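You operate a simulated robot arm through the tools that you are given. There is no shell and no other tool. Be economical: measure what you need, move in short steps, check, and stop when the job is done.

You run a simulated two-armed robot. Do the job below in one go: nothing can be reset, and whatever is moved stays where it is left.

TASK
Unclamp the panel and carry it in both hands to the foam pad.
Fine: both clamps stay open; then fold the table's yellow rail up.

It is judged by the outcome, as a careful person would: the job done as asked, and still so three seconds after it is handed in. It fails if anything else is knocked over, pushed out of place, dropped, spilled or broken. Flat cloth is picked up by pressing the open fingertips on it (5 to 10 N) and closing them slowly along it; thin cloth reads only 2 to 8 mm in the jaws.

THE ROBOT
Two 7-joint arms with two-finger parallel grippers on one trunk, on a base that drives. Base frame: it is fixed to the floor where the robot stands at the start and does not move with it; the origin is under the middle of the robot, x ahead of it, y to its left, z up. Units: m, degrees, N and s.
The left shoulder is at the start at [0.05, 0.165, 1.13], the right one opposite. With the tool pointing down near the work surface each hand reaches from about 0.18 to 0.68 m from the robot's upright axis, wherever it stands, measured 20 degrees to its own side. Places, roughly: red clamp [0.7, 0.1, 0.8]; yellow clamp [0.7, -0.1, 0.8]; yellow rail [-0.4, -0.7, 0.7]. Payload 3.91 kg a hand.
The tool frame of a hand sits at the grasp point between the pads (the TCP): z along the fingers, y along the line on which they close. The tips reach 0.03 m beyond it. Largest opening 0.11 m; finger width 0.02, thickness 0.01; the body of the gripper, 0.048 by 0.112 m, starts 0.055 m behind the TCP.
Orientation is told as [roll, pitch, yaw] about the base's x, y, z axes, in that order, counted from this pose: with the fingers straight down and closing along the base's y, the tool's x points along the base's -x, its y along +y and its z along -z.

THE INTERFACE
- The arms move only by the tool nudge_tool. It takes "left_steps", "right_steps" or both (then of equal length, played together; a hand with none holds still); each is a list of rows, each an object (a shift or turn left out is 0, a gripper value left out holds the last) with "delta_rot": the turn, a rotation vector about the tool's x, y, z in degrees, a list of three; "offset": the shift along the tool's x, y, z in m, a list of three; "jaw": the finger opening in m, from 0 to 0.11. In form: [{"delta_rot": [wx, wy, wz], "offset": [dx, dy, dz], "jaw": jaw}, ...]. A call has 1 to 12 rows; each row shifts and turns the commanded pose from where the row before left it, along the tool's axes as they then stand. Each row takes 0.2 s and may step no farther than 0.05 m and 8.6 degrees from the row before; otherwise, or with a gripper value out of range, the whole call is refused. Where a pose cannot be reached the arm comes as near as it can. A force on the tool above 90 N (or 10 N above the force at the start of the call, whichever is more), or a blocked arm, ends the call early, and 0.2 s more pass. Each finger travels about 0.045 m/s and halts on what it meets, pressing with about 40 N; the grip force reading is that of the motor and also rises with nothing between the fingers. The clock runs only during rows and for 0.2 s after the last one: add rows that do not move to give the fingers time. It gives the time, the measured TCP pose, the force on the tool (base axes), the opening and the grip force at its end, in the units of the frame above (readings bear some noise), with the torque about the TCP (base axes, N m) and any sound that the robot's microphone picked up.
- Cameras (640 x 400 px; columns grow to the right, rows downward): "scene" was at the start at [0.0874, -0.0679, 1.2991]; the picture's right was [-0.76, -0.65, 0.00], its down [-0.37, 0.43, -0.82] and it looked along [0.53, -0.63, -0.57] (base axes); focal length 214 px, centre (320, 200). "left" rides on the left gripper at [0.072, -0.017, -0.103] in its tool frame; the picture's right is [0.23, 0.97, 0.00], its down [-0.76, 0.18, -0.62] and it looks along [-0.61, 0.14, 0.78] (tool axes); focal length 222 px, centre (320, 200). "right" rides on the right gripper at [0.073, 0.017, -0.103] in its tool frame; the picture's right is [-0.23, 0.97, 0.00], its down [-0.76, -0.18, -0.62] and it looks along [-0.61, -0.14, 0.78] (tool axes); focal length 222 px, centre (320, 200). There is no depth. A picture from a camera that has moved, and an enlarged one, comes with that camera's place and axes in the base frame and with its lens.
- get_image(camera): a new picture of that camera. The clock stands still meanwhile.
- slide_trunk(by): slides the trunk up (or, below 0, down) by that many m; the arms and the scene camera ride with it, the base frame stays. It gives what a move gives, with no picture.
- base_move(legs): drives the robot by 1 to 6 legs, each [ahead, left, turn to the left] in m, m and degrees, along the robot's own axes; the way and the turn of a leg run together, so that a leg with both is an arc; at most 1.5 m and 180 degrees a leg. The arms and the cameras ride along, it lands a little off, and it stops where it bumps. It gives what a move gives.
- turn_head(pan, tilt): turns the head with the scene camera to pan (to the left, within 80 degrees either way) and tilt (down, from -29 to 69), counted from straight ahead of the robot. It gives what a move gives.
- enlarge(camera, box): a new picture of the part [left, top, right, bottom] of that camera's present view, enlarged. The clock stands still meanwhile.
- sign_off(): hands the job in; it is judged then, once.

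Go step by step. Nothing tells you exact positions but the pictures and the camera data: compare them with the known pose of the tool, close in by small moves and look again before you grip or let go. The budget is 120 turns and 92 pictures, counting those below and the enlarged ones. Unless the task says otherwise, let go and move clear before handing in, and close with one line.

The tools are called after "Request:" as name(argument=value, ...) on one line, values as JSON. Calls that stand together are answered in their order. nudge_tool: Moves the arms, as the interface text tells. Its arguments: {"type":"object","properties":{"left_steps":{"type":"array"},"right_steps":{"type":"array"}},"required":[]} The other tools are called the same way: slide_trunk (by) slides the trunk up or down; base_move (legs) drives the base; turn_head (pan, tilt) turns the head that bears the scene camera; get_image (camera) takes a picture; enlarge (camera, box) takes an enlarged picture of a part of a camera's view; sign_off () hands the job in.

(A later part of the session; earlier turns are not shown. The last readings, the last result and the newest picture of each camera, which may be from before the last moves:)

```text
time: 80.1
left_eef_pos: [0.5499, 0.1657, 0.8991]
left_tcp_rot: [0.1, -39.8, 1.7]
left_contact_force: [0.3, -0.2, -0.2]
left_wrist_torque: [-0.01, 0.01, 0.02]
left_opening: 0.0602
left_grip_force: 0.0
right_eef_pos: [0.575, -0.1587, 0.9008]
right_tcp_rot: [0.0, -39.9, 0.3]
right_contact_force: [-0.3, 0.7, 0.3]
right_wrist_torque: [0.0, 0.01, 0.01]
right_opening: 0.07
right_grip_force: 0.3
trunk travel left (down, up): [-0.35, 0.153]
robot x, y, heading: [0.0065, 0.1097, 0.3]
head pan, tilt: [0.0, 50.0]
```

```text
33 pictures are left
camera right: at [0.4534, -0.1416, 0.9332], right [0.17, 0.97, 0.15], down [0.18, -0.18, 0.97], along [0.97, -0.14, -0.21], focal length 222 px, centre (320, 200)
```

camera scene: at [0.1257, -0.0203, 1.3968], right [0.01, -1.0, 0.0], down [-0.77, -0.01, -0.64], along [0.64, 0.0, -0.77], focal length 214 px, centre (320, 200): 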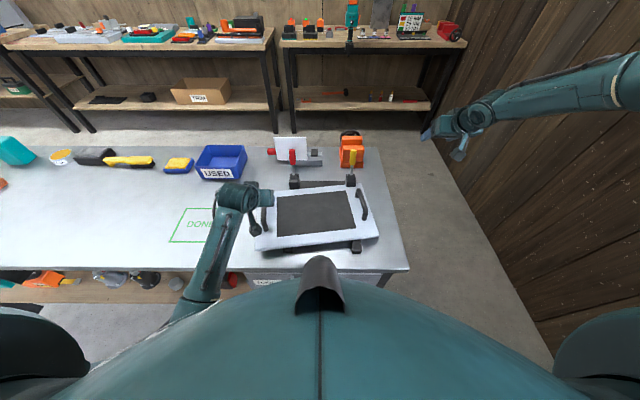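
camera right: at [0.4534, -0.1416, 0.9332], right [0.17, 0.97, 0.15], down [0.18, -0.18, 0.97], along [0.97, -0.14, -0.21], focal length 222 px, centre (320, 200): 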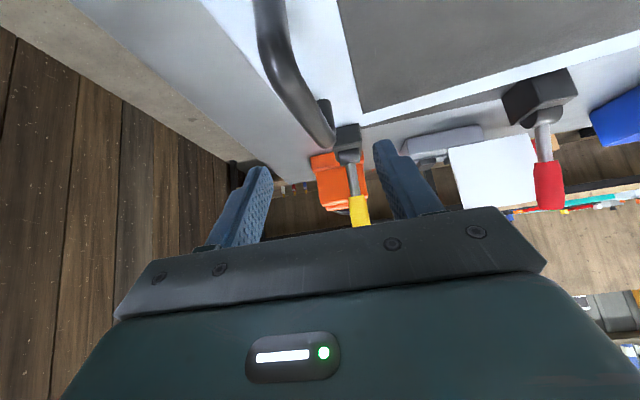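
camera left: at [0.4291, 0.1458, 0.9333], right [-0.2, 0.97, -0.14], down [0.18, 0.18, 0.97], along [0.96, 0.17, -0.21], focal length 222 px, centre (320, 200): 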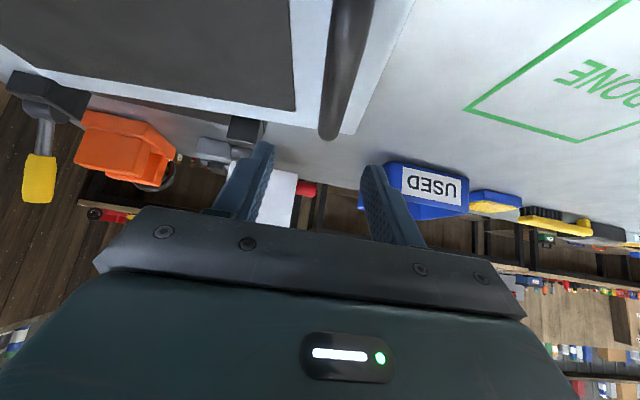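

Both hands are in reach over the bars, now with about 4° of panel yaw. I'll match the yaw and descend.

Request:
nudge_tool(left_steps=[{"delta_rot": [-1.6, 0, -1.9]}, {"offset": [0.012, 0.001, 0.015]}, {"offset": [0.012, 0.001, 0.015]}, {"offset": [0.0125, 0.001, 0.0145]}, {}], right_steps=[{"delta_rot": [-2.5, 0, -3.0]}, {"offset": [0.0124, -0.0013, 0.0148]}, {"offset": [0.0124, -0.0013, 0.0148]}, {"offset": [0.0124, -0.0013, 0.0148]}, {}])

Request:
get_image(camera="left")

Request:
get_image(camera="right")

```text
time: 81.5
left_eef_pos: [0.5673, 0.1752, 0.8711]
left_tcp_rot: [0.1, -43.2, 4.5]
left_contact_force: [-0.2, 0.1, -0.5]
left_wrist_torque: [0.02, 0.0, 0.0]
left_opening: 0.06
left_grip_force: 0.1
right_eef_pos: [0.5761, -0.1615, 0.8422]
right_tcp_rot: [0.0, -39.9, 4.3]
right_contact_force: [-0.4, 0.2, 0.6]
right_wrist_torque: [-0.02, -0.01, 0.01]
right_opening: 0.0701
right_grip_force: 0.2
trunk travel left (down, up): [-0.35, 0.153]
robot x, y, heading: [0.0051, 0.1105, 0.5]
head pan, tilt: [0.0, 50.0]
stopped in row 5 (left hand): the arm was blocked; the commanded pose is now the measured one
```

```text
32 pictures are left
camera left: at [0.4453, 0.149, 0.8974], right [-0.24, 0.96, -0.15], down [0.12, 0.19, 0.98], along [0.96, 0.22, -0.16], focal length 222 px, centre (320, 200)
```

left: 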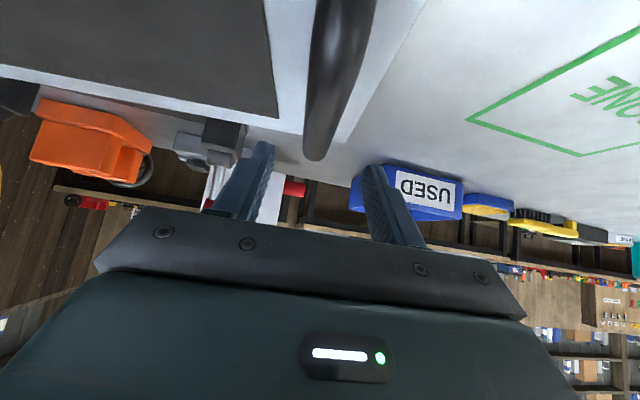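

```text
31 pictures are left
camera right: at [0.4542, -0.154, 0.8752], right [0.1, 0.98, 0.15], down [0.2, -0.16, 0.97], along [0.98, -0.07, -0.21], focal length 222 px, centre (320, 200)
```

right: 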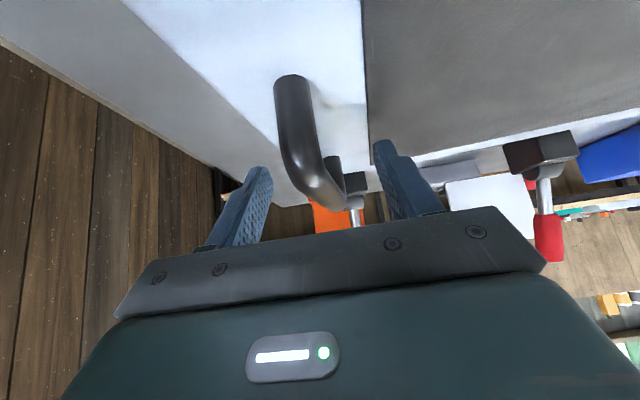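

The right hand is well placed, but the left arm is blocked by something other than its tool. I'll check its elbow.

Request:
turn_head(pan=20, tilt=60)

Request:
get_image(camera="scene")

```text
time: 82.3
left_eef_pos: [0.5685, 0.1753, 0.8717]
left_tcp_rot: [0.2, -43.1, 4.6]
left_contact_force: [0.1, -0.1, -0.4]
left_wrist_torque: [0.01, 0.0, 0.05]
left_opening: 0.0598
left_grip_force: 0.0
right_eef_pos: [0.5774, -0.1619, 0.8416]
right_tcp_rot: [0.1, -39.9, 4.3]
right_contact_force: [-0.2, 0.3, -0.6]
right_wrist_torque: [0.02, -0.01, -0.03]
right_opening: 0.0697
right_grip_force: 0.0
trunk travel left (down, up): [-0.35, 0.153]
robot x, y, heading: [0.0082, 0.1146, 0.3]
head pan, tilt: [20.0, 60.0]
```

```text
30 pictures are left
camera scene: at [0.0999, 0.1342, 1.2643], right [0.35, -0.94, 0.0], down [-0.81, -0.3, -0.5], along [0.47, 0.17, -0.87], focal length 214 px, centre (320, 200)
```

scene: 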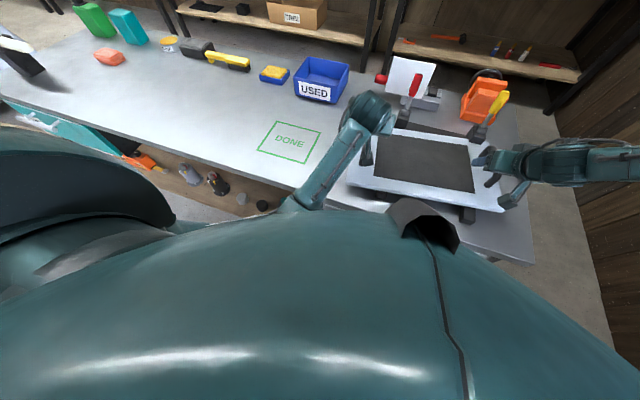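

The left elbow is low against the table's front edge. I'll raise the trunk 7 cm and lower both hands again.

Request:
slide_trunk(by=0.07)

Request:
nudge_tool(left_steps=[{"delta_rot": [0, 3, 0], "offset": [0.016, -0.002, 0.012]}, {"offset": [0.016, -0.001, 0.012]}, {"offset": [0.016, 0, 0.015]}, {"offset": [0.016, 0, 0.016]}, {}], right_steps=[{"offset": [0.0112, 0, 0.0134]}, {"offset": [0.0112, 0, 0.0134]}, {"offset": [0.0112, 0, 0.0134]}, {"offset": [0.0112, 0, 0.0134]}, {}])

```text
time: 83.4
left_eef_pos: [0.5667, 0.1759, 0.9409]
left_tcp_rot: [0.0, -43.0, 4.5]
left_contact_force: [-0.2, 0.2, 0.0]
left_wrist_torque: [-0.02, 0.02, 0.0]
left_opening: 0.0601
left_grip_force: 0.1
right_eef_pos: [0.5767, -0.1619, 0.9117]
right_tcp_rot: [0.1, -39.9, 4.4]
right_contact_force: [-1.0, -0.2, 0.1]
right_wrist_torque: [0.01, -0.02, 0.0]
right_opening: 0.0699
right_grip_force: 0.1
trunk travel left (down, up): [-0.42, 0.083]
robot x, y, heading: [0.0062, 0.1125, 0.2]
head pan, tilt: [20.0, 60.0]
```

```text
time: 84.8
left_eef_pos: [0.593, 0.1831, 0.9134]
left_tcp_rot: [1.1, -46.9, 4.2]
left_contact_force: [0.2, 0.0, 0.0]
left_wrist_torque: [-0.03, 0.02, 0.0]
left_opening: 0.0601
left_grip_force: 0.0
right_eef_pos: [0.5528, -0.1775, 0.884]
right_tcp_rot: [0.1, -39.8, 4.2]
right_contact_force: [0.1, 0.0, 0.2]
right_wrist_torque: [0.01, -0.02, -0.01]
right_opening: 0.0698
right_grip_force: 0.0
right hand out of reach, approached as far as the arm can: row 1, 2, 3, 4
trunk travel left (down, up): [-0.42, 0.083]
robot x, y, heading: [0.0039, 0.107, 0.2]
head pan, tilt: [20.0, 60.0]
stopped in row 5 (left hand): the arm was blocked; the commanded pose is now the measured one
```

The jam is the left elbow against the chest, so the left hand needs more distance and the right hand less. Turning the robot about 15° left and shifting right gives exactly that.

Request:
nudge_tool(left_steps=[{"offset": [-0.0214, 0.01, -0.0257]}, {"offset": [-0.0214, 0.01, -0.0257]}, {"offset": [-0.0214, 0.01, -0.0257]}, {"offset": [0, 0.01, 0]}], right_steps=[{"offset": [-0.0214, 0, -0.0257]}, {"offset": [-0.0214, 0, -0.0257]}, {"offset": [-0.0214, 0, -0.0257]}, {"offset": [-0.0107, 0, -0.013]}])

Request:
base_move(legs=[[0.012, -0.209, 0], [0, 0, 15]])

Request:
slide_trunk(by=-0.07)

Request:
get_image(camera="left")

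Request:
get_image(camera="right")

```text
time: 85.8
left_eef_pos: [0.578, 0.218, 1.0103]
left_tcp_rot: [1.1, -46.6, 4.3]
left_contact_force: [-0.1, 0.7, 0.2]
left_wrist_torque: [-0.02, -0.03, -0.01]
left_opening: 0.0598
left_grip_force: 0.0
right_eef_pos: [0.5539, -0.1768, 1.0023]
right_tcp_rot: [0.1, -39.9, 4.3]
right_contact_force: [-0.3, -0.1, -0.3]
right_wrist_torque: [0.0, -0.06, -0.02]
right_opening: 0.0701
right_grip_force: 0.0
trunk travel left (down, up): [-0.42, 0.083]
robot x, y, heading: [0.0059, 0.109, 0.5]
head pan, tilt: [20.0, 60.0]
```

```text
time: 89.1
left_eef_pos: [0.5442, 0.1542, 1.01]
left_tcp_rot: [1.0, -46.6, 19.6]
left_contact_force: [0.3, 0.6, -1.4]
left_wrist_torque: [0.0, 0.0, -0.01]
left_opening: 0.0599
left_grip_force: 0.1
right_eef_pos: [0.6232, -0.2322, 1.0002]
right_tcp_rot: [0.0, -40.0, 19.6]
right_contact_force: [-0.7, 1.0, 0.5]
right_wrist_torque: [0.0, 0.02, -0.03]
right_opening: 0.0704
right_grip_force: 0.0
trunk travel left (down, up): [-0.42, 0.083]
robot x, y, heading: [0.0222, -0.0954, 15.9]
head pan, tilt: [20.0, 60.0]
```

```text
time: 90.2
left_eef_pos: [0.5436, 0.1546, 0.9402]
left_tcp_rot: [1.0, -46.6, 19.6]
left_contact_force: [-0.5, 0.6, 0.9]
left_wrist_torque: [0.04, 0.01, 0.02]
left_opening: 0.0602
left_grip_force: 0.0
right_eef_pos: [0.6246, -0.2339, 0.9313]
right_tcp_rot: [0.0, -40.0, 19.5]
right_contact_force: [0.0, 0.0, 0.7]
right_wrist_torque: [-0.01, 0.02, 0.01]
right_opening: 0.0702
right_grip_force: 0.1
trunk travel left (down, up): [-0.35, 0.153]
robot x, y, heading: [0.0249, -0.0942, 15.7]
head pan, tilt: [20.0, 60.0]
```

```text
29 pictures are left
camera left: at [0.4319, 0.0954, 0.9589], right [-0.48, 0.86, -0.15], down [0.01, 0.18, 0.98], along [0.87, 0.48, -0.09], focal length 222 px, centre (320, 200)
```

left: 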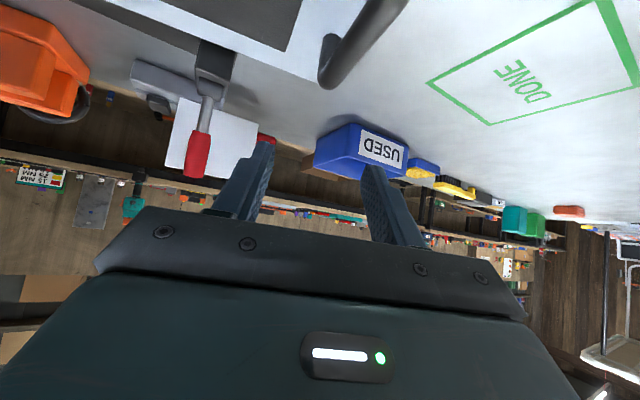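

```text
28 pictures are left
camera right: at [0.5042, -0.2575, 0.9646], right [-0.16, 0.98, 0.15], down [0.23, -0.11, 0.97], along [0.96, 0.19, -0.21], focal length 222 px, centre (320, 200)
```

right: 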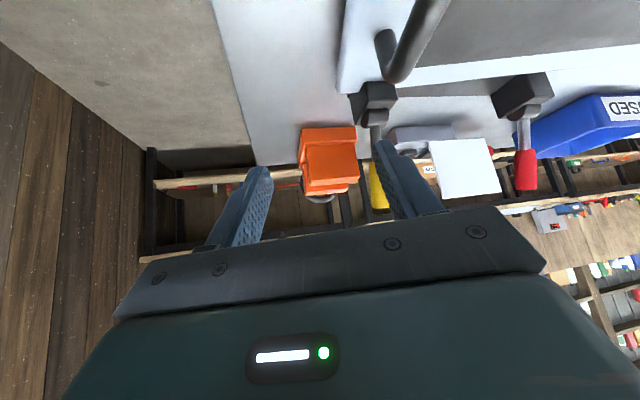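

Request:
nudge_tool(left_steps=[{"delta_rot": [5.45, 0, 5.15]}, {"delta_rot": [5.45, 0, 5.15]}, {"delta_rot": [0, 6.6, 0]}, {"offset": [0.009, 0.0067, 0.0185]}, {"offset": [0.009, 0.0067, 0.0185]}, {}], right_steps=[{"delta_rot": [4.8, 0, 5.75]}, {"delta_rot": [4.8, 0, 5.75]}, {"offset": [0.018, 0.025, -0.0015]}, {"offset": [0.018, 0.025, -0.0015]}, {"offset": [0.018, 0.025, -0.0015]}, {}])

Request:
get_image(camera="left")

Request:
get_image(camera="right")

```text
time: 91.6
left_eef_pos: [0.5514, 0.1675, 0.9001]
left_tcp_rot: [0.8, -39.8, 4.7]
left_contact_force: [0.1, 0.4, 0.3]
left_wrist_torque: [0.01, 0.0, 0.02]
left_opening: 0.06
left_grip_force: 0.1
right_eef_pos: [0.5731, -0.1614, 0.8994]
right_tcp_rot: [0.0, -40.0, 4.5]
right_contact_force: [0.0, -0.1, 0.2]
right_wrist_torque: [0.01, -0.01, 0.03]
right_opening: 0.0698
right_grip_force: 0.1
trunk travel left (down, up): [-0.35, 0.153]
robot x, y, heading: [0.0185, -0.0989, 15.7]
head pan, tilt: [20.0, 60.0]
```

```text
27 pictures are left
camera left: at [0.4313, 0.1398, 0.9337], right [-0.26, 0.96, -0.13], down [0.17, 0.18, 0.97], along [0.95, 0.23, -0.21], focal length 222 px, centre (320, 200)
```

left: 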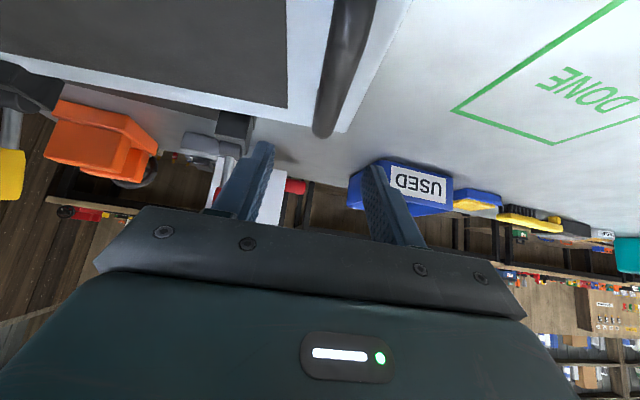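

```text
26 pictures are left
camera right: at [0.4515, -0.1539, 0.9324], right [0.1, 0.98, 0.15], down [0.2, -0.16, 0.97], along [0.98, -0.06, -0.21], focal length 222 px, centre (320, 200)
```

right: 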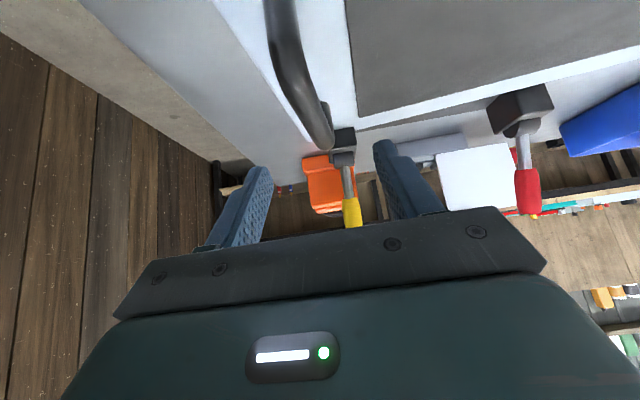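

Both hands are aligned. I'll descend and close.

Request:
nudge_tool(left_steps=[{"offset": [0.0124, 0, 0.0148]}, {"offset": [0.0124, 0, 0.0148]}, {"offset": [0.0124, 0, 0.0148]}, {}, {"jaw": 0.0}, {}, {}, {}, {}, {}], right_steps=[{"offset": [0.0124, 0, 0.0148]}, {"offset": [0.0124, 0, 0.0148]}, {"offset": [0.0124, 0, 0.0148]}, {}, {"jaw": 0.0}, {}, {}, {}, {}, {}])

Request:
get_image(camera="left")

Request:
get_image(camera="right")

```text
time: 93.8
left_eef_pos: [0.5518, 0.1608, 0.8424]
left_tcp_rot: [-0.2, -39.8, 4.6]
left_contact_force: [9.3, -41.5, 0.8]
left_wrist_torque: [-0.19, 0.7, 1.0]
left_opening: 0.0191
left_grip_force: 40.3
right_eef_pos: [0.5692, -0.1695, 0.8589]
right_tcp_rot: [1.3, -39.5, 4.8]
right_contact_force: [-9.3, 40.4, 0.1]
right_wrist_torque: [0.9, -0.44, 1.47]
right_opening: 0.0181
right_grip_force: 40.1
right hand out of reach, approached as far as the arm can: row 2, 3
trunk travel left (down, up): [-0.35, 0.153]
robot x, y, heading: [0.0221, -0.0984, 15.8]
head pan, tilt: [20.0, 60.0]
```

```text
25 pictures are left
camera left: at [0.4318, 0.1349, 0.8761], right [-0.25, 0.96, -0.15], down [0.17, 0.19, 0.97], along [0.95, 0.22, -0.21], focal length 222 px, centre (320, 200)
```

left: 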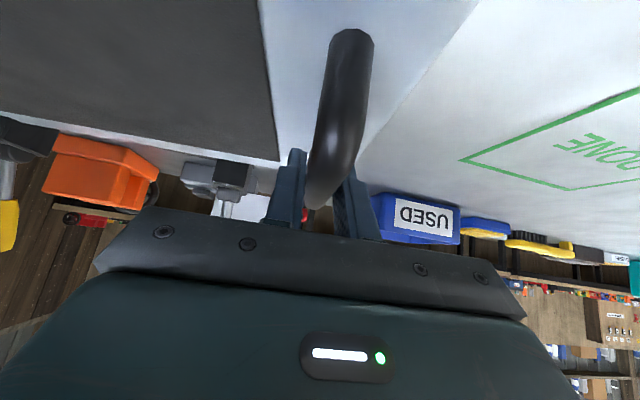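

```text
24 pictures are left
camera right: at [0.4477, -0.1651, 0.8933], right [0.08, 0.98, 0.16], down [0.21, -0.18, 0.96], along [0.97, -0.04, -0.22], focal length 222 px, centre (320, 200)
```

right: 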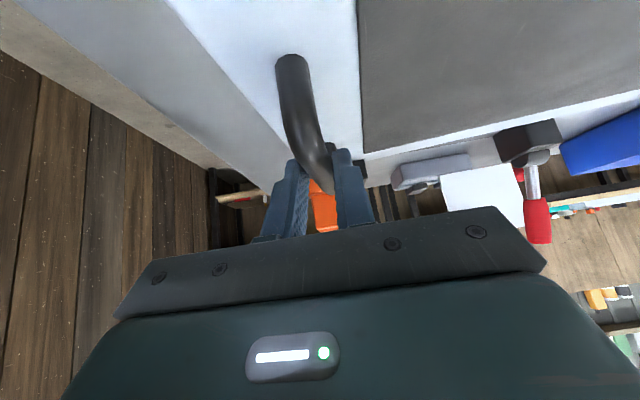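

Both bars are gripped, but the right hand sits about 17 mm too high. I'll release, lift a little, lower the trunk for better right-arm reach, and regrip.

Request:
nudge_tool(left_steps=[{"jaw": 0.06}, {}, {}, {"offset": [-0.0107, 0, -0.0128]}, {"offset": [-0.0107, 0, -0.0128]}, {"offset": [-0.0107, 0, -0.0128]}, {}], right_steps=[{"jaw": 0.06}, {}, {}, {"offset": [-0.0107, 0, -0.0128]}, {"offset": [-0.0107, 0, -0.0128]}, {"offset": [-0.0107, 0, -0.0128]}, {}])

Request:
slide_trunk(by=-0.05)

Request:
get_image(camera="right")

```text
time: 95.4
left_eef_pos: [0.5513, 0.1698, 0.8925]
left_tcp_rot: [0.8, -39.8, 4.6]
left_contact_force: [0.3, 0.9, 1.3]
left_wrist_torque: [-0.03, 0.01, 0.04]
left_opening: 0.06
left_grip_force: 0.1
right_eef_pos: [0.5724, -0.1782, 0.9067]
right_tcp_rot: [0.0, -39.7, 4.5]
right_contact_force: [0.1, 0.3, 0.8]
right_wrist_torque: [0.0, -0.04, -0.01]
right_opening: 0.0601
right_grip_force: 0.1
trunk travel left (down, up): [-0.35, 0.153]
robot x, y, heading: [0.0218, -0.097, 15.7]
head pan, tilt: [20.0, 60.0]
```

```text
time: 96.3
left_eef_pos: [0.5509, 0.1696, 0.8425]
left_tcp_rot: [0.8, -39.9, 4.7]
left_contact_force: [-0.9, 0.4, 0.5]
left_wrist_torque: [0.0, 0.02, -0.03]
left_opening: 0.0601
left_grip_force: 0.0
right_eef_pos: [0.5719, -0.1765, 0.8582]
right_tcp_rot: [0.1, -39.9, 4.4]
right_contact_force: [0.0, -0.4, 0.2]
right_wrist_torque: [0.01, 0.05, 0.03]
right_opening: 0.06
right_grip_force: 0.1
trunk travel left (down, up): [-0.3, 0.203]
robot x, y, heading: [0.0214, -0.1012, 15.6]
head pan, tilt: [20.0, 60.0]
```

```text
23 pictures are left
camera right: at [0.4497, -0.1696, 0.8905], right [0.1, 0.98, 0.15], down [0.2, -0.16, 0.97], along [0.98, -0.06, -0.21], focal length 222 px, centre (320, 200)
```

right: 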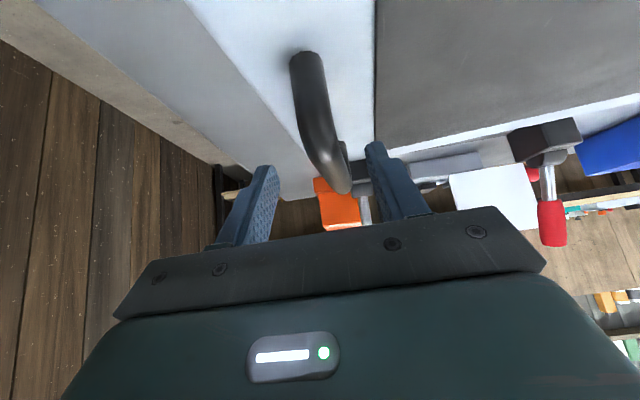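

Request:
nudge_tool(left_steps=[{"offset": [0, -0.004, 0]}, {"offset": [0, -0.004, 0]}, {}], right_steps=[{"offset": [0.0055, 0.004, 0.0065]}, {"offset": [0.0055, 0.004, 0.0065]}, {}])

```text
time: 97.1
left_eef_pos: [0.552, 0.1624, 0.8413]
left_tcp_rot: [0.8, -39.8, 4.6]
left_contact_force: [0.2, 0.0, 0.9]
left_wrist_torque: [-0.01, -0.01, -0.03]
left_opening: 0.06
left_grip_force: 0.1
right_eef_pos: [0.571, -0.1696, 0.8389]
right_tcp_rot: [0.1, -39.9, 4.4]
right_contact_force: [0.4, -0.1, 0.2]
right_wrist_torque: [-0.01, 0.01, -0.01]
right_opening: 0.0598
right_grip_force: 0.1
trunk travel left (down, up): [-0.3, 0.203]
robot x, y, heading: [0.0196, -0.1001, 15.6]
head pan, tilt: [20.0, 60.0]
```

Right depth is good now. Closing both.

Request:
nudge_tool(left_steps=[{"jaw": 0.0}, {}, {}, {}, {}, {}], right_steps=[{"jaw": 0.0}, {}, {}, {}, {}, {}])

```text
time: 98.5
left_eef_pos: [0.5515, 0.1603, 0.8414]
left_tcp_rot: [0.9, -39.8, 4.9]
left_contact_force: [7.6, -3.8, 0.8]
left_wrist_torque: [-0.09, 0.2, 1.16]
left_opening: 0.0185
left_grip_force: 40.0
right_eef_pos: [0.5711, -0.17, 0.8395]
right_tcp_rot: [0.1, -39.8, 4.5]
right_contact_force: [-5.7, -4.5, 2.9]
right_wrist_torque: [0.02, -0.17, 1.22]
right_opening: 0.019
right_grip_force: 39.5
trunk travel left (down, up): [-0.3, 0.203]
robot x, y, heading: [0.021, -0.0979, 15.7]
head pan, tilt: [20.0, 60.0]
```

Both grips are firm with little internal force. I'll lift with the trunk so both hands rise together.

Request:
slide_trunk(by=0.06)

Request:
turn_head(pan=-12, tilt=48)

Request:
get_image(camera="scene")

```text
time: 99.5
left_eef_pos: [0.5517, 0.162, 0.9028]
left_tcp_rot: [0.9, -39.8, 4.6]
left_contact_force: [-0.4, -0.2, 0.5]
left_wrist_torque: [-0.04, 0.02, -0.01]
left_opening: 0.0001
left_grip_force: 37.4
right_eef_pos: [0.5705, -0.1701, 0.8986]
right_tcp_rot: [0.1, -39.9, 4.5]
right_contact_force: [0.2, 0.4, 0.7]
right_wrist_torque: [-0.01, 0.05, 0.0]
right_opening: 0.0
right_grip_force: 37.6
trunk travel left (down, up): [-0.36, 0.143]
robot x, y, heading: [0.0232, -0.095, 15.9]
head pan, tilt: [20.0, 60.0]
```

```text
time: 100.5
left_eef_pos: [0.551, 0.1614, 0.9014]
left_tcp_rot: [0.9, -39.8, 4.8]
left_contact_force: [0.8, -0.2, -0.9]
left_wrist_torque: [0.0, -0.01, -0.03]
left_opening: 0.0
left_grip_force: 38.4
right_eef_pos: [0.5708, -0.171, 0.8996]
right_tcp_rot: [0.2, -40.0, 4.5]
right_contact_force: [0.4, 0.9, -0.8]
right_wrist_torque: [-0.01, 0.0, -0.04]
right_opening: 0.0
right_grip_force: 37.3
trunk travel left (down, up): [-0.36, 0.143]
robot x, y, heading: [0.0198, -0.101, 15.7]
head pan, tilt: [-12.0, 48.0]
```

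```text
22 pictures are left
camera scene: at [0.1288, -0.0859, 1.2895], right [0.06, -1.0, 0.0], down [-0.74, -0.05, -0.67], along [0.67, 0.04, -0.74], focal length 214 px, centre (320, 200)
```

scene: 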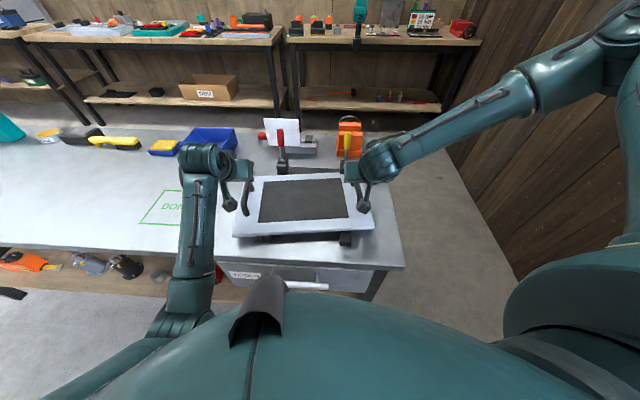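

The fingers slipped off upward: they were only catching the top of the bars, which re-triangulate to z≈0.81. I'll open, go lower, and regrip.

Request:
nudge_tool(left_steps=[{"jaw": 0.055}, {}, {}, {}], right_steps=[{"jaw": 0.055}, {}, {}, {}])

Request:
slide_trunk(by=-0.075)

Request:
get_image(camera="right")

Request:
get_image(camera="left")

```text
time: 101.5
left_eef_pos: [0.5515, 0.1607, 0.9016]
left_tcp_rot: [0.9, -39.9, 4.7]
left_contact_force: [-0.7, 0.4, 0.6]
left_wrist_torque: [0.03, -0.01, 0.0]
left_opening: 0.0551
left_grip_force: 0.0
right_eef_pos: [0.5704, -0.169, 0.8997]
right_tcp_rot: [0.1, -39.9, 4.6]
right_contact_force: [0.1, 0.0, 0.9]
right_wrist_torque: [0.0, 0.04, 0.02]
right_opening: 0.0549
right_grip_force: 0.1
trunk travel left (down, up): [-0.36, 0.143]
robot x, y, heading: [0.0219, -0.1006, 15.6]
head pan, tilt: [-12.0, 48.0]
```

```text
time: 102.6
left_eef_pos: [0.5505, 0.1609, 0.8279]
left_tcp_rot: [0.7, -39.9, 4.7]
left_contact_force: [0.5, -1.1, 1.2]
left_wrist_torque: [-0.02, 0.01, -0.01]
left_opening: 0.0552
left_grip_force: 0.3
right_eef_pos: [0.5718, -0.1687, 0.8281]
right_tcp_rot: [0.1, -40.3, 4.4]
right_contact_force: [-1.5, -1.5, 16.1]
right_wrist_torque: [-0.31, -0.17, -0.02]
right_opening: 0.0555
right_grip_force: 0.5
trunk travel left (down, up): [-0.285, 0.218]
robot x, y, heading: [0.0204, -0.0973, 15.8]
head pan, tilt: [-12.0, 48.0]
```

```text
21 pictures are left
camera right: at [0.449, -0.1614, 0.8597], right [0.1, 0.98, 0.15], down [0.19, -0.16, 0.97], along [0.98, -0.06, -0.2], focal length 222 px, centre (320, 200)
```

right: 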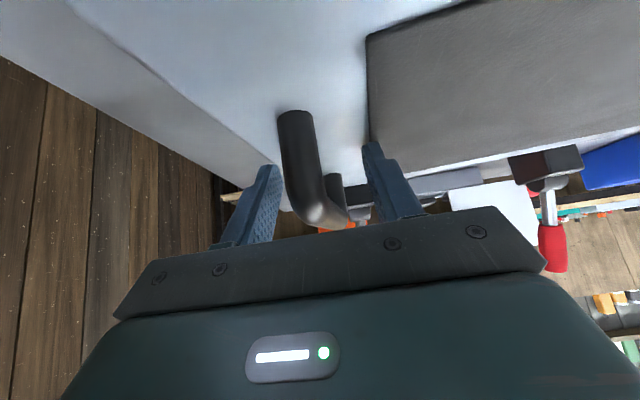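

```text
20 pictures are left
camera left: at [0.4306, 0.133, 0.8607], right [-0.26, 0.96, -0.14], down [0.17, 0.18, 0.97], along [0.95, 0.23, -0.21], focal length 222 px, centre (320, 200)
```

left: 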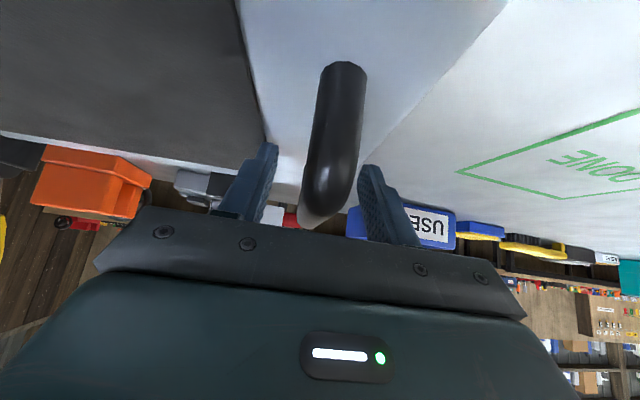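

The right fingertips now touch the panel top, so this is as deep as possible. I'll back off 3 mm, close, and lift a little while watching the load.

Request:
nudge_tool(left_steps=[{}, {"jaw": 0.0}, {}, {}, {}, {}, {}], right_steps=[{"offset": [-0.002, 0, -0.003]}, {"jaw": 0.0}, {}, {}, {}, {}, {}])

Request:
slide_trunk(by=0.008)

```text
time: 104.2
left_eef_pos: [0.5503, 0.1609, 0.8273]
left_tcp_rot: [0.8, -39.9, 4.9]
left_contact_force: [6.7, -6.5, 2.6]
left_wrist_torque: [-0.03, 0.35, 1.21]
left_opening: 0.0188
left_grip_force: 39.8
right_eef_pos: [0.5697, -0.1709, 0.8266]
right_tcp_rot: [0.1, -39.9, 4.6]
right_contact_force: [-8.6, -6.6, 5.6]
right_wrist_torque: [-0.1, -0.2, 0.99]
right_opening: 0.0185
right_grip_force: 40.2
trunk travel left (down, up): [-0.285, 0.218]
robot x, y, heading: [0.0196, -0.0991, 15.5]
head pan, tilt: [-12.0, 48.0]
```

```text
time: 104.8
left_eef_pos: [0.5511, 0.1615, 0.8327]
left_tcp_rot: [0.9, -39.7, 4.7]
left_contact_force: [7.8, -2.3, -3.6]
left_wrist_torque: [0.0, -0.37, 1.28]
left_opening: 0.0187
left_grip_force: 39.6
right_eef_pos: [0.5702, -0.1687, 0.8351]
right_tcp_rot: [0.1, -39.6, 4.6]
right_contact_force: [-6.2, 2.5, -5.6]
right_wrist_torque: [-0.27, 0.46, 0.99]
right_opening: 0.0186
right_grip_force: 39.9
trunk travel left (down, up): [-0.293, 0.21]
robot x, y, heading: [0.0194, -0.0942, 15.7]
head pan, tilt: [-12.0, 48.0]
```

Request:
slide_trunk(by=0.01)

Request:
slide_trunk(by=0.01)

```text
time: 105.4
left_eef_pos: [0.5528, 0.1622, 0.8439]
left_tcp_rot: [0.8, -39.8, 4.8]
left_contact_force: [7.1, -2.8, -3.9]
left_wrist_torque: [0.17, -0.42, 1.43]
left_opening: 0.0189
left_grip_force: 40.4
right_eef_pos: [0.5699, -0.1699, 0.8448]
right_tcp_rot: [0.1, -39.8, 4.6]
right_contact_force: [-8.4, 2.5, -4.6]
right_wrist_torque: [-0.29, 0.53, 1.13]
right_opening: 0.0187
right_grip_force: 40.3
trunk travel left (down, up): [-0.303, 0.2]
robot x, y, heading: [0.0182, -0.0992, 15.7]
head pan, tilt: [-12.0, 48.0]
```

```text
time: 105.9
left_eef_pos: [0.5527, 0.1624, 0.8549]
left_tcp_rot: [0.8, -39.9, 4.7]
left_contact_force: [7.3, -1.6, -3.0]
left_wrist_torque: [0.07, -0.35, 1.22]
left_opening: 0.0187
left_grip_force: 40.2
right_eef_pos: [0.5716, -0.1702, 0.8548]
right_tcp_rot: [0.1, -39.7, 4.5]
right_contact_force: [-6.0, 2.7, -3.9]
right_wrist_torque: [-0.35, 0.41, 0.93]
right_opening: 0.0189
right_grip_force: 40.4
trunk travel left (down, up): [-0.313, 0.19]
robot x, y, heading: [0.0225, -0.0984, 15.7]
head pan, tilt: [-12.0, 48.0]
```

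Request:
enlarge(camera="scene", box=[200, 100, 420, 300])

```text
2.00 times, centred on (310, 200) of scene
camera zoom: at [0.1297, -0.0859, 1.2425], right [0.06, -1.0, 0.0], down [-0.74, -0.05, -0.67], along [0.67, 0.04, -0.74], focal length 429 px, centre (340, 200)
```

zoom: 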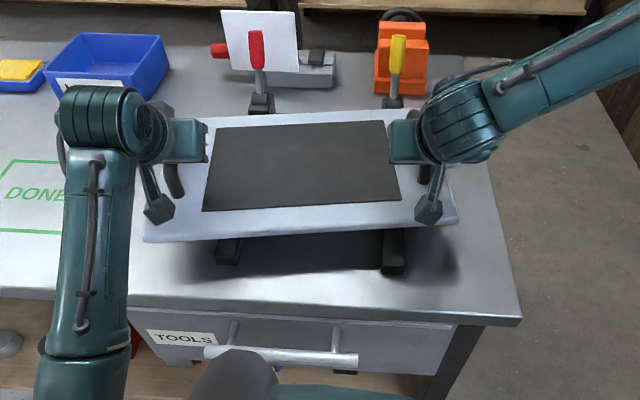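

The panel is up and light (about 4 N per hand). I'll raise it clear, back straight out, then turn partway and look toward the foam-pad table.

Request:
slide_trunk(by=0.1)

Request:
base_move(legs=[[-0.28, 0, 0], [0, 0, -45]])

Request:
turn_head(pan=-60, tilt=45)

Request:
get_image(camera="scene")

```text
time: 107.3
left_eef_pos: [0.5524, 0.1626, 0.9533]
left_tcp_rot: [0.7, -39.7, 4.8]
left_contact_force: [6.7, -3.1, -4.3]
left_wrist_torque: [-0.06, 0.18, 1.07]
left_opening: 0.0187
left_grip_force: 40.4
right_eef_pos: [0.5709, -0.1694, 0.9553]
right_tcp_rot: [0.2, -39.8, 4.5]
right_contact_force: [-5.4, 2.6, -4.1]
right_wrist_torque: [-0.18, -0.07, 0.83]
right_opening: 0.0188
right_grip_force: 39.6
trunk travel left (down, up): [-0.413, 0.09]
robot x, y, heading: [0.0217, -0.0977, 15.9]
head pan, tilt: [-12.0, 48.0]
```

```text
time: 111.3
left_eef_pos: [0.308, -0.3695, 0.9554]
left_tcp_rot: [0.7, -39.8, -40.8]
left_contact_force: [2.4, -5.6, -3.1]
left_wrist_torque: [0.06, 0.0, 1.13]
left_opening: 0.0186
left_grip_force: 39.9
right_eef_pos: [0.0866, -0.6169, 0.9562]
right_tcp_rot: [0.1, -39.9, -40.9]
right_contact_force: [-2.1, 6.4, -3.5]
right_wrist_torque: [-0.09, 0.14, 0.88]
right_opening: 0.0189
right_grip_force: 39.8
trunk travel left (down, up): [-0.413, 0.09]
robot x, y, heading: [-0.2477, -0.1724, -29.8]
head pan, tilt: [-12.0, 48.0]
```

```text
time: 112.5
left_eef_pos: [0.3089, -0.3718, 0.9542]
left_tcp_rot: [0.8, -39.8, -40.8]
left_contact_force: [4.3, -4.4, -2.6]
left_wrist_torque: [0.07, 0.12, 1.23]
left_opening: 0.0187
left_grip_force: 40.5
right_eef_pos: [0.0852, -0.616, 0.9554]
right_tcp_rot: [0.0, -39.7, -41.1]
right_contact_force: [-5.4, 4.6, -4.5]
right_wrist_torque: [-0.18, 0.14, 1.09]
right_opening: 0.0187
right_grip_force: 40.3
trunk travel left (down, up): [-0.413, 0.09]
robot x, y, heading: [-0.2486, -0.1716, -29.8]
head pan, tilt: [-60.0, 45.0]
```

```text
18 pictures are left
camera scene: at [-0.2211, -0.2708, 1.3467], right [-1.0, 0.0, 0.0], down [0.0, 0.71, -0.71], along [0.0, -0.71, -0.71], focal length 214 px, centre (320, 200)
```

scene: 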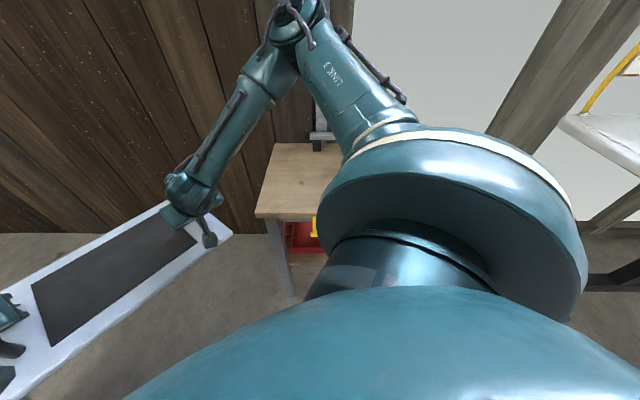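

The way is clear. I'll finish the turn toward the table and slide over in front of the pad, still holding back a bit.

Request:
base_move(legs=[[0, 0, -49], [0.05, -0.334, 0]])

Request:
turn_head(pan=-5, tilt=50)

Request:
get_image(camera="scene")

```text
time: 118.2
left_eef_pos: [-0.3444, -0.8386, 0.9536]
left_tcp_rot: [0.8, -39.8, -89.2]
left_contact_force: [-1.8, -5.7, -3.6]
left_wrist_torque: [0.04, -0.02, 1.12]
left_opening: 0.0187
left_grip_force: 40.0
right_eef_pos: [-0.6757, -0.8353, 0.9552]
right_tcp_rot: [0.1, -39.9, -89.3]
right_contact_force: [0.3, 5.3, -4.1]
right_wrist_torque: [0.08, 0.12, 0.87]
right_opening: 0.0188
right_grip_force: 40.0
trunk travel left (down, up): [-0.413, 0.09]
robot x, y, heading: [-0.5686, -0.2905, -78.2]
head pan, tilt: [-60.0, 45.0]
```

```text
time: 119.4
left_eef_pos: [-0.3434, -0.8391, 0.9551]
left_tcp_rot: [0.9, -39.9, -89.0]
left_contact_force: [-0.2, -5.6, -3.5]
left_wrist_torque: [-0.02, -0.05, 1.19]
left_opening: 0.0184
left_grip_force: 40.4
right_eef_pos: [-0.6749, -0.8354, 0.9546]
right_tcp_rot: [0.0, -39.8, -89.3]
right_contact_force: [0.2, 6.7, -5.6]
right_wrist_torque: [0.09, 0.24, 1.03]
right_opening: 0.0185
right_grip_force: 40.2
trunk travel left (down, up): [-0.413, 0.09]
robot x, y, heading: [-0.5692, -0.2914, -78.2]
head pan, tilt: [-5.0, 50.0]
```

```text
17 pictures are left
camera scene: at [-0.5508, -0.3977, 1.3397], right [-0.99, -0.12, 0.0], down [-0.09, 0.76, -0.64], along [0.08, -0.64, -0.77], focal length 214 px, centre (320, 200)
```

scene: 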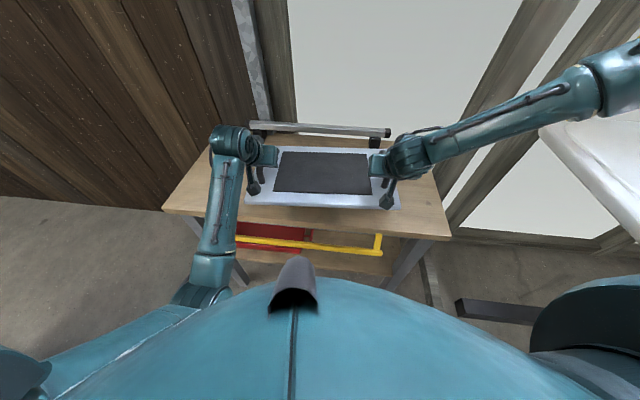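

The panel hides the pad, and the table seems to be at z≈0.8. I'll back off 0.3 m to measure the pad and rail properly.

Request:
base_move(legs=[[-0.32, 0, 0]])

Request:
turn_head(pan=-8, tilt=38)

Request:
enlarge(camera="scene", box=[180, 60, 460, 240])

```text
time: 121.5
left_eef_pos: [-0.4078, -0.5304, 0.9539]
left_tcp_rot: [0.8, -39.8, -89.2]
left_contact_force: [-1.2, -6.2, -4.3]
left_wrist_torque: [-0.04, 0.01, 1.12]
left_opening: 0.0187
left_grip_force: 39.3
right_eef_pos: [-0.7408, -0.5263, 0.9552]
right_tcp_rot: [0.0, -39.8, -89.4]
right_contact_force: [0.8, 5.9, -4.6]
right_wrist_torque: [0.14, 0.13, 0.87]
right_opening: 0.0185
right_grip_force: 39.7
trunk travel left (down, up): [-0.413, 0.09]
robot x, y, heading: [-0.6299, 0.0195, -78.2]
head pan, tilt: [-5.0, 50.0]
```

```text
time: 122.3
left_eef_pos: [-0.4088, -0.5314, 0.9536]
left_tcp_rot: [0.7, -39.8, -89.1]
left_contact_force: [-0.1, -8.0, -3.7]
left_wrist_torque: [0.54, 0.1, 1.33]
left_opening: 0.0187
left_grip_force: 40.1
right_eef_pos: [-0.739, -0.5257, 0.9544]
right_tcp_rot: [0.0, -39.7, -89.2]
right_contact_force: [0.1, 7.9, -4.3]
right_wrist_torque: [-0.43, 0.09, 1.18]
right_opening: 0.0185
right_grip_force: 40.2
trunk travel left (down, up): [-0.413, 0.09]
robot x, y, heading: [-0.6304, 0.0137, -78.2]
head pan, tilt: [-8.0, 38.0]
```

```text
2.22 times, centred on (320, 150) of scene
camera zoom: at [-0.6183, -0.0988, 1.3568], right [-1.0, -0.06, 0.0], down [-0.04, 0.62, -0.79], along [0.05, -0.79, -0.62], focal length 477 px, centre (320, 311)
```

zoom: 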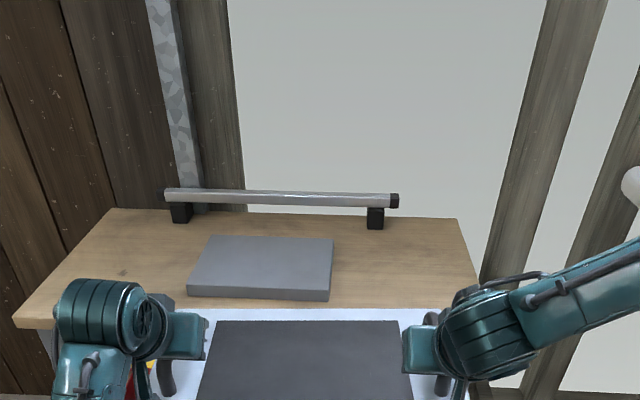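

The pad is measured: x -0.587..-0.311, y -0.832..-1.026, top z≈0.835, centre (-0.449, -0.929). I'll drive so the panel centre comes over it, still held high, then check.

Request:
base_move(legs=[[0.3, 0.041, 0], [0.117, 0, -0.8]])

Request:
turn_head(pan=0, tilt=60)

Request:
get_image(camera="scene")

```text
time: 125.2
left_eef_pos: [-0.293, -0.9411, 0.9526]
left_tcp_rot: [0.8, -39.7, -89.9]
left_contact_force: [-0.8, -6.8, -3.3]
left_wrist_torque: [0.1, -0.03, 1.13]
left_opening: 0.0187
left_grip_force: 40.1
right_eef_pos: [-0.6238, -0.9312, 0.955]
right_tcp_rot: [-0.1, -39.6, -90.2]
right_contact_force: [0.9, 5.5, -4.9]
right_wrist_torque: [0.04, 0.14, 0.81]
right_opening: 0.0187
right_grip_force: 40.1
trunk travel left (down, up): [-0.413, 0.09]
robot x, y, heading: [-0.5078, -0.3908, -79.1]
head pan, tilt: [-8.0, 38.0]
```

```text
time: 126.0
left_eef_pos: [-0.2921, -0.9412, 0.9544]
left_tcp_rot: [0.9, -39.8, -90.0]
left_contact_force: [-0.5, -7.6, -3.1]
left_wrist_torque: [0.44, 0.08, 1.27]
left_opening: 0.0187
left_grip_force: 39.8
right_eef_pos: [-0.6233, -0.9307, 0.9543]
right_tcp_rot: [0.0, -39.7, -90.1]
right_contact_force: [0.3, 7.0, -4.2]
right_wrist_torque: [-0.35, 0.1, 1.18]
right_opening: 0.0188
right_grip_force: 39.9
trunk travel left (down, up): [-0.413, 0.09]
robot x, y, heading: [-0.5043, -0.39, -79.1]
head pan, tilt: [0.0, 60.0]
```

```text
15 pictures are left
camera scene: at [-0.4872, -0.4849, 1.3272], right [-0.98, -0.19, 0.0], down [-0.16, 0.85, -0.5], along [0.09, -0.49, -0.87], focal length 214 px, centre (320, 200)
```

scene: 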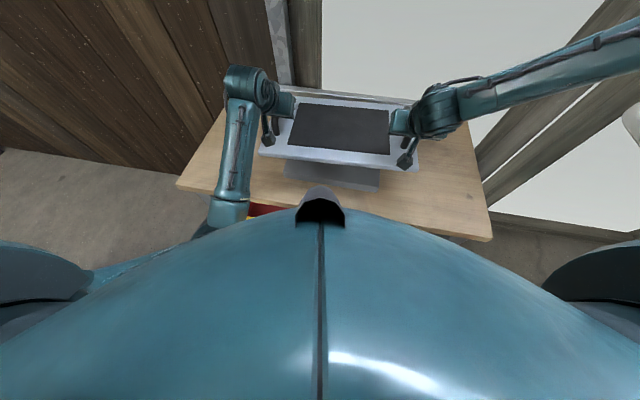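

The panel is centred over the pad to within about 1 cm. I'll lower it with the trunk and watch the load.

Request:
slide_trunk(by=-0.05)

Request:
slide_trunk(by=-0.012)

Request:
slide_trunk(by=-0.008)

```text
time: 127.0
left_eef_pos: [-0.2922, -0.9408, 0.9041]
left_tcp_rot: [0.8, -39.8, -90.1]
left_contact_force: [-1.0, -6.0, -3.4]
left_wrist_torque: [-0.38, -0.09, 1.08]
left_opening: 0.0186
left_grip_force: 40.7
right_eef_pos: [-0.6238, -0.9302, 0.9058]
right_tcp_rot: [0.0, -39.7, -90.2]
right_contact_force: [1.4, 6.5, -3.8]
right_wrist_torque: [0.53, 0.28, 0.86]
right_opening: 0.0188
right_grip_force: 40.4
trunk travel left (down, up): [-0.363, 0.14]
robot x, y, heading: [-0.5057, -0.3882, -79.4]
head pan, tilt: [0.0, 60.0]
```

```text
time: 127.6
left_eef_pos: [-0.2924, -0.94, 0.8911]
left_tcp_rot: [0.7, -39.7, -89.9]
left_contact_force: [-1.1, -5.6, -3.6]
left_wrist_torque: [-0.43, -0.07, 1.1]
left_opening: 0.0187
left_grip_force: 39.8
right_eef_pos: [-0.6235, -0.9305, 0.8925]
right_tcp_rot: [0.0, -39.7, -90.2]
right_contact_force: [0.7, 5.4, -4.2]
right_wrist_torque: [0.51, 0.25, 0.83]
right_opening: 0.0187
right_grip_force: 40.2
trunk travel left (down, up): [-0.351, 0.152]
robot x, y, heading: [-0.5009, -0.3884, -79.3]
head pan, tilt: [0.0, 60.0]
```

```text
time: 128.1
left_eef_pos: [-0.2927, -0.9393, 0.8829]
left_tcp_rot: [0.8, -39.8, -90.0]
left_contact_force: [-1.1, -5.8, -3.2]
left_wrist_torque: [-0.21, 0.02, 1.12]
left_opening: 0.0185
left_grip_force: 39.8
right_eef_pos: [-0.6241, -0.9313, 0.885]
right_tcp_rot: [0.0, -39.8, -90.2]
right_contact_force: [0.0, 6.0, -5.0]
right_wrist_torque: [0.28, 0.17, 0.85]
right_opening: 0.0187
right_grip_force: 39.9
trunk travel left (down, up): [-0.343, 0.16]
robot x, y, heading: [-0.5053, -0.3896, -79.2]
head pan, tilt: [0.0, 60.0]
```

No contact yet; I'll continue in 6 mm steps.

Request:
slide_trunk(by=-0.006)

Request:
slide_trunk(by=-0.006)

Request:
get_image(camera="scene")

```text
time: 128.7
left_eef_pos: [-0.2919, -0.9399, 0.8769]
left_tcp_rot: [0.7, -39.6, -90.0]
left_contact_force: [-0.6, -6.3, -3.0]
left_wrist_torque: [0.02, -0.02, 1.04]
left_opening: 0.0188
left_grip_force: 40.7
right_eef_pos: [-0.6236, -0.9306, 0.8786]
right_tcp_rot: [0.0, -39.8, -90.2]
right_contact_force: [0.8, 5.7, -3.8]
right_wrist_torque: [0.06, 0.14, 0.92]
right_opening: 0.0187
right_grip_force: 40.0
trunk travel left (down, up): [-0.337, 0.166]
robot x, y, heading: [-0.5061, -0.3921, -79.4]
head pan, tilt: [0.0, 60.0]
```

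```text
time: 129.2
left_eef_pos: [-0.2926, -0.9413, 0.8756]
left_tcp_rot: [0.9, -40.1, -90.0]
left_contact_force: [0.1, -6.9, 10.1]
left_wrist_torque: [1.08, 0.1, 1.09]
left_opening: 0.0186
left_grip_force: 40.4
right_eef_pos: [-0.6241, -0.9301, 0.8748]
right_tcp_rot: [0.1, -40.0, -90.2]
right_contact_force: [-2.5, 4.6, 5.5]
right_wrist_torque: [0.09, 0.17, 0.91]
right_opening: 0.0188
right_grip_force: 40.1
trunk travel left (down, up): [-0.331, 0.172]
robot x, y, heading: [-0.5025, -0.3876, -78.8]
head pan, tilt: [0.0, 60.0]
```

```text
14 pictures are left
camera scene: at [-0.4875, -0.483, 1.2458], right [-0.98, -0.19, 0.0], down [-0.16, 0.85, -0.5], along [0.09, -0.49, -0.87], focal length 214 px, centre (320, 200)
```

scene: 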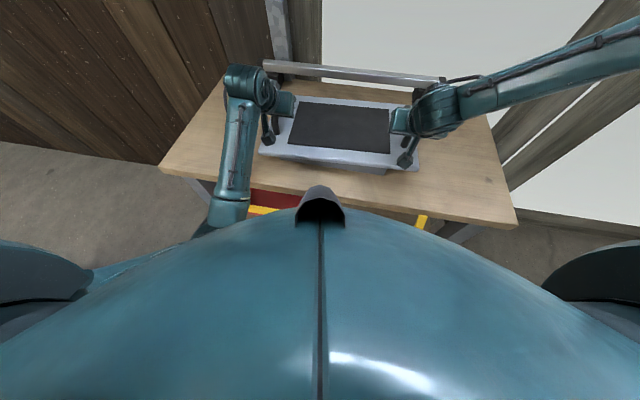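

The panel now rests on the pad. I'll release both hands and rise clear with the trunk.

Request:
nudge_tool(left_steps=[{"jaw": 0.02}, {"jaw": 0.05}, {}, {}, {}], right_steps=[{"jaw": 0.02}, {"jaw": 0.05}, {}, {}, {}])

Request:
slide_trunk(by=0.12)

Request:
base_move(legs=[[-0.3, 0, 0]])

Request:
turn_head(pan=0, tilt=42)

Request:
get_image(camera="scene")

```text
time: 130.4
left_eef_pos: [-0.2916, -0.9384, 0.8746]
left_tcp_rot: [0.8, -40.1, -90.0]
left_contact_force: [8.2, -2.0, 19.5]
left_wrist_torque: [-0.27, 0.23, 0.19]
left_opening: 0.0458
left_grip_force: 0.0
right_eef_pos: [-0.6238, -0.9283, 0.8754]
right_tcp_rot: [0.0, -40.1, -90.2]
right_contact_force: [0.9, 0.3, 7.1]
right_wrist_torque: [-0.06, 0.03, 0.15]
right_opening: 0.0488
right_grip_force: 0.1
trunk travel left (down, up): [-0.331, 0.172]
robot x, y, heading: [-0.504, -0.3861, -79.1]
head pan, tilt: [0.0, 60.0]
```

```text
time: 131.9
left_eef_pos: [-0.2925, -0.9399, 0.992]
left_tcp_rot: [0.9, -39.8, -90.0]
left_contact_force: [0.9, 0.5, -0.7]
left_wrist_torque: [-0.01, 0.01, 0.0]
left_opening: 0.0501
left_grip_force: 0.1
right_eef_pos: [-0.6224, -0.9308, 0.9927]
right_tcp_rot: [0.1, -39.8, -90.1]
right_contact_force: [-0.1, 0.0, 0.5]
right_wrist_torque: [-0.01, -0.02, 0.03]
right_opening: 0.0502
right_grip_force: 0.2
trunk travel left (down, up): [-0.451, 0.052]
robot x, y, heading: [-0.5069, -0.391, -79.2]
head pan, tilt: [0.0, 60.0]
```

```text
time: 134.0
left_eef_pos: [-0.348, -0.6473, 0.993]
left_tcp_rot: [0.9, -39.8, -89.9]
left_contact_force: [0.8, -0.2, 0.3]
left_wrist_torque: [-0.01, -0.01, -0.01]
left_opening: 0.0502
left_grip_force: 0.0
right_eef_pos: [-0.679, -0.6375, 0.994]
right_tcp_rot: [0.0, -39.8, -90.1]
right_contact_force: [0.4, -0.4, 0.2]
right_wrist_torque: [0.03, 0.0, 0.02]
right_opening: 0.0501
right_grip_force: 0.0
trunk travel left (down, up): [-0.451, 0.052]
robot x, y, heading: [-0.5611, -0.0974, -79.1]
head pan, tilt: [0.0, 60.0]
```

```text
time: 134.8
left_eef_pos: [-0.3474, -0.6471, 0.9919]
left_tcp_rot: [0.8, -39.8, -90.0]
left_contact_force: [0.0, 0.3, -0.1]
left_wrist_torque: [0.02, -0.01, 0.0]
left_opening: 0.05
left_grip_force: 0.1
right_eef_pos: [-0.6791, -0.6393, 0.9925]
right_tcp_rot: [-0.1, -39.8, -90.2]
right_contact_force: [0.4, -0.2, -0.2]
right_wrist_torque: [0.03, 0.03, 0.01]
right_opening: 0.0501
right_grip_force: 0.1
trunk travel left (down, up): [-0.451, 0.052]
robot x, y, heading: [-0.5611, -0.096, -79.1]
head pan, tilt: [0.0, 42.0]
```

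```text
13 pictures are left
camera scene: at [-0.5399, -0.2079, 1.389], right [-0.98, -0.19, 0.0], down [-0.13, 0.66, -0.74], along [0.14, -0.73, -0.67], focal length 214 px, centre (320, 200)
```

scene: 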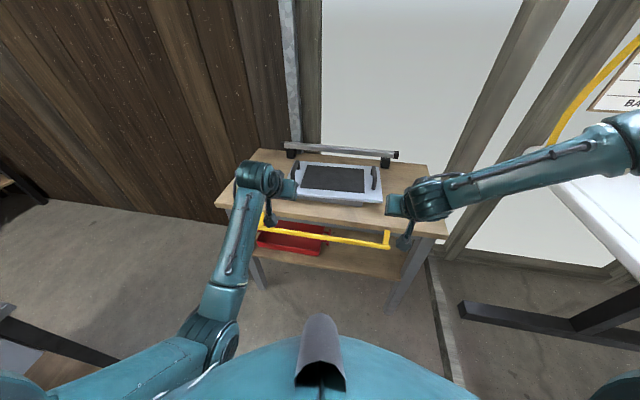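

The panel sits on the pad. Now a closer look at the yellow rail.

Request:
enlarge(camera="scene", box=[225, 140, 465, 290])

Request:
enlarge(camera="right", box=[100, 0, 640, 230])

```text
2.67 times, centred on (345, 215) of scene
camera zoom: at [-0.5399, -0.2079, 1.389], right [-0.98, -0.19, 0.0], down [-0.13, 0.66, -0.74], along [0.14, -0.73, -0.67], focal length 572 px, centre (253, 160)
```

zoom: 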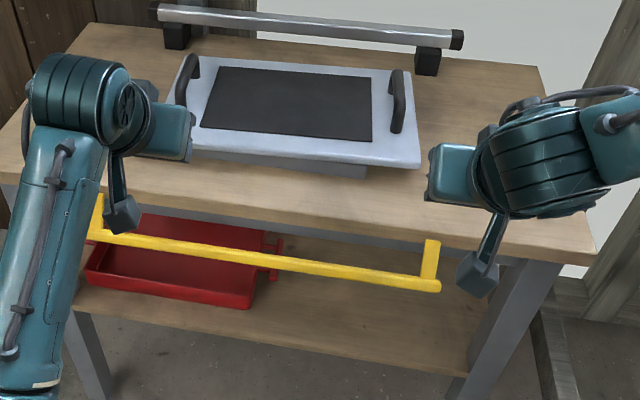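

```text
1.19 times, centred on (370, 115) of right
camera zoom: at [-0.6612, -0.5156, 1.0266], right [0.97, -0.18, 0.15], down [-0.18, -0.19, 0.97], along [-0.14, -0.97, -0.21], focal length 263 px, centre (261, 301)
```

zoom: 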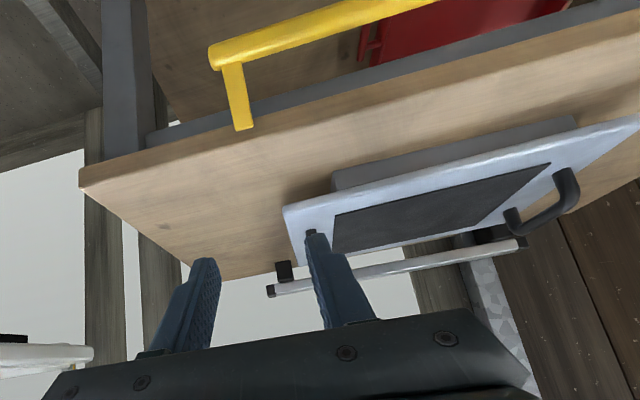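

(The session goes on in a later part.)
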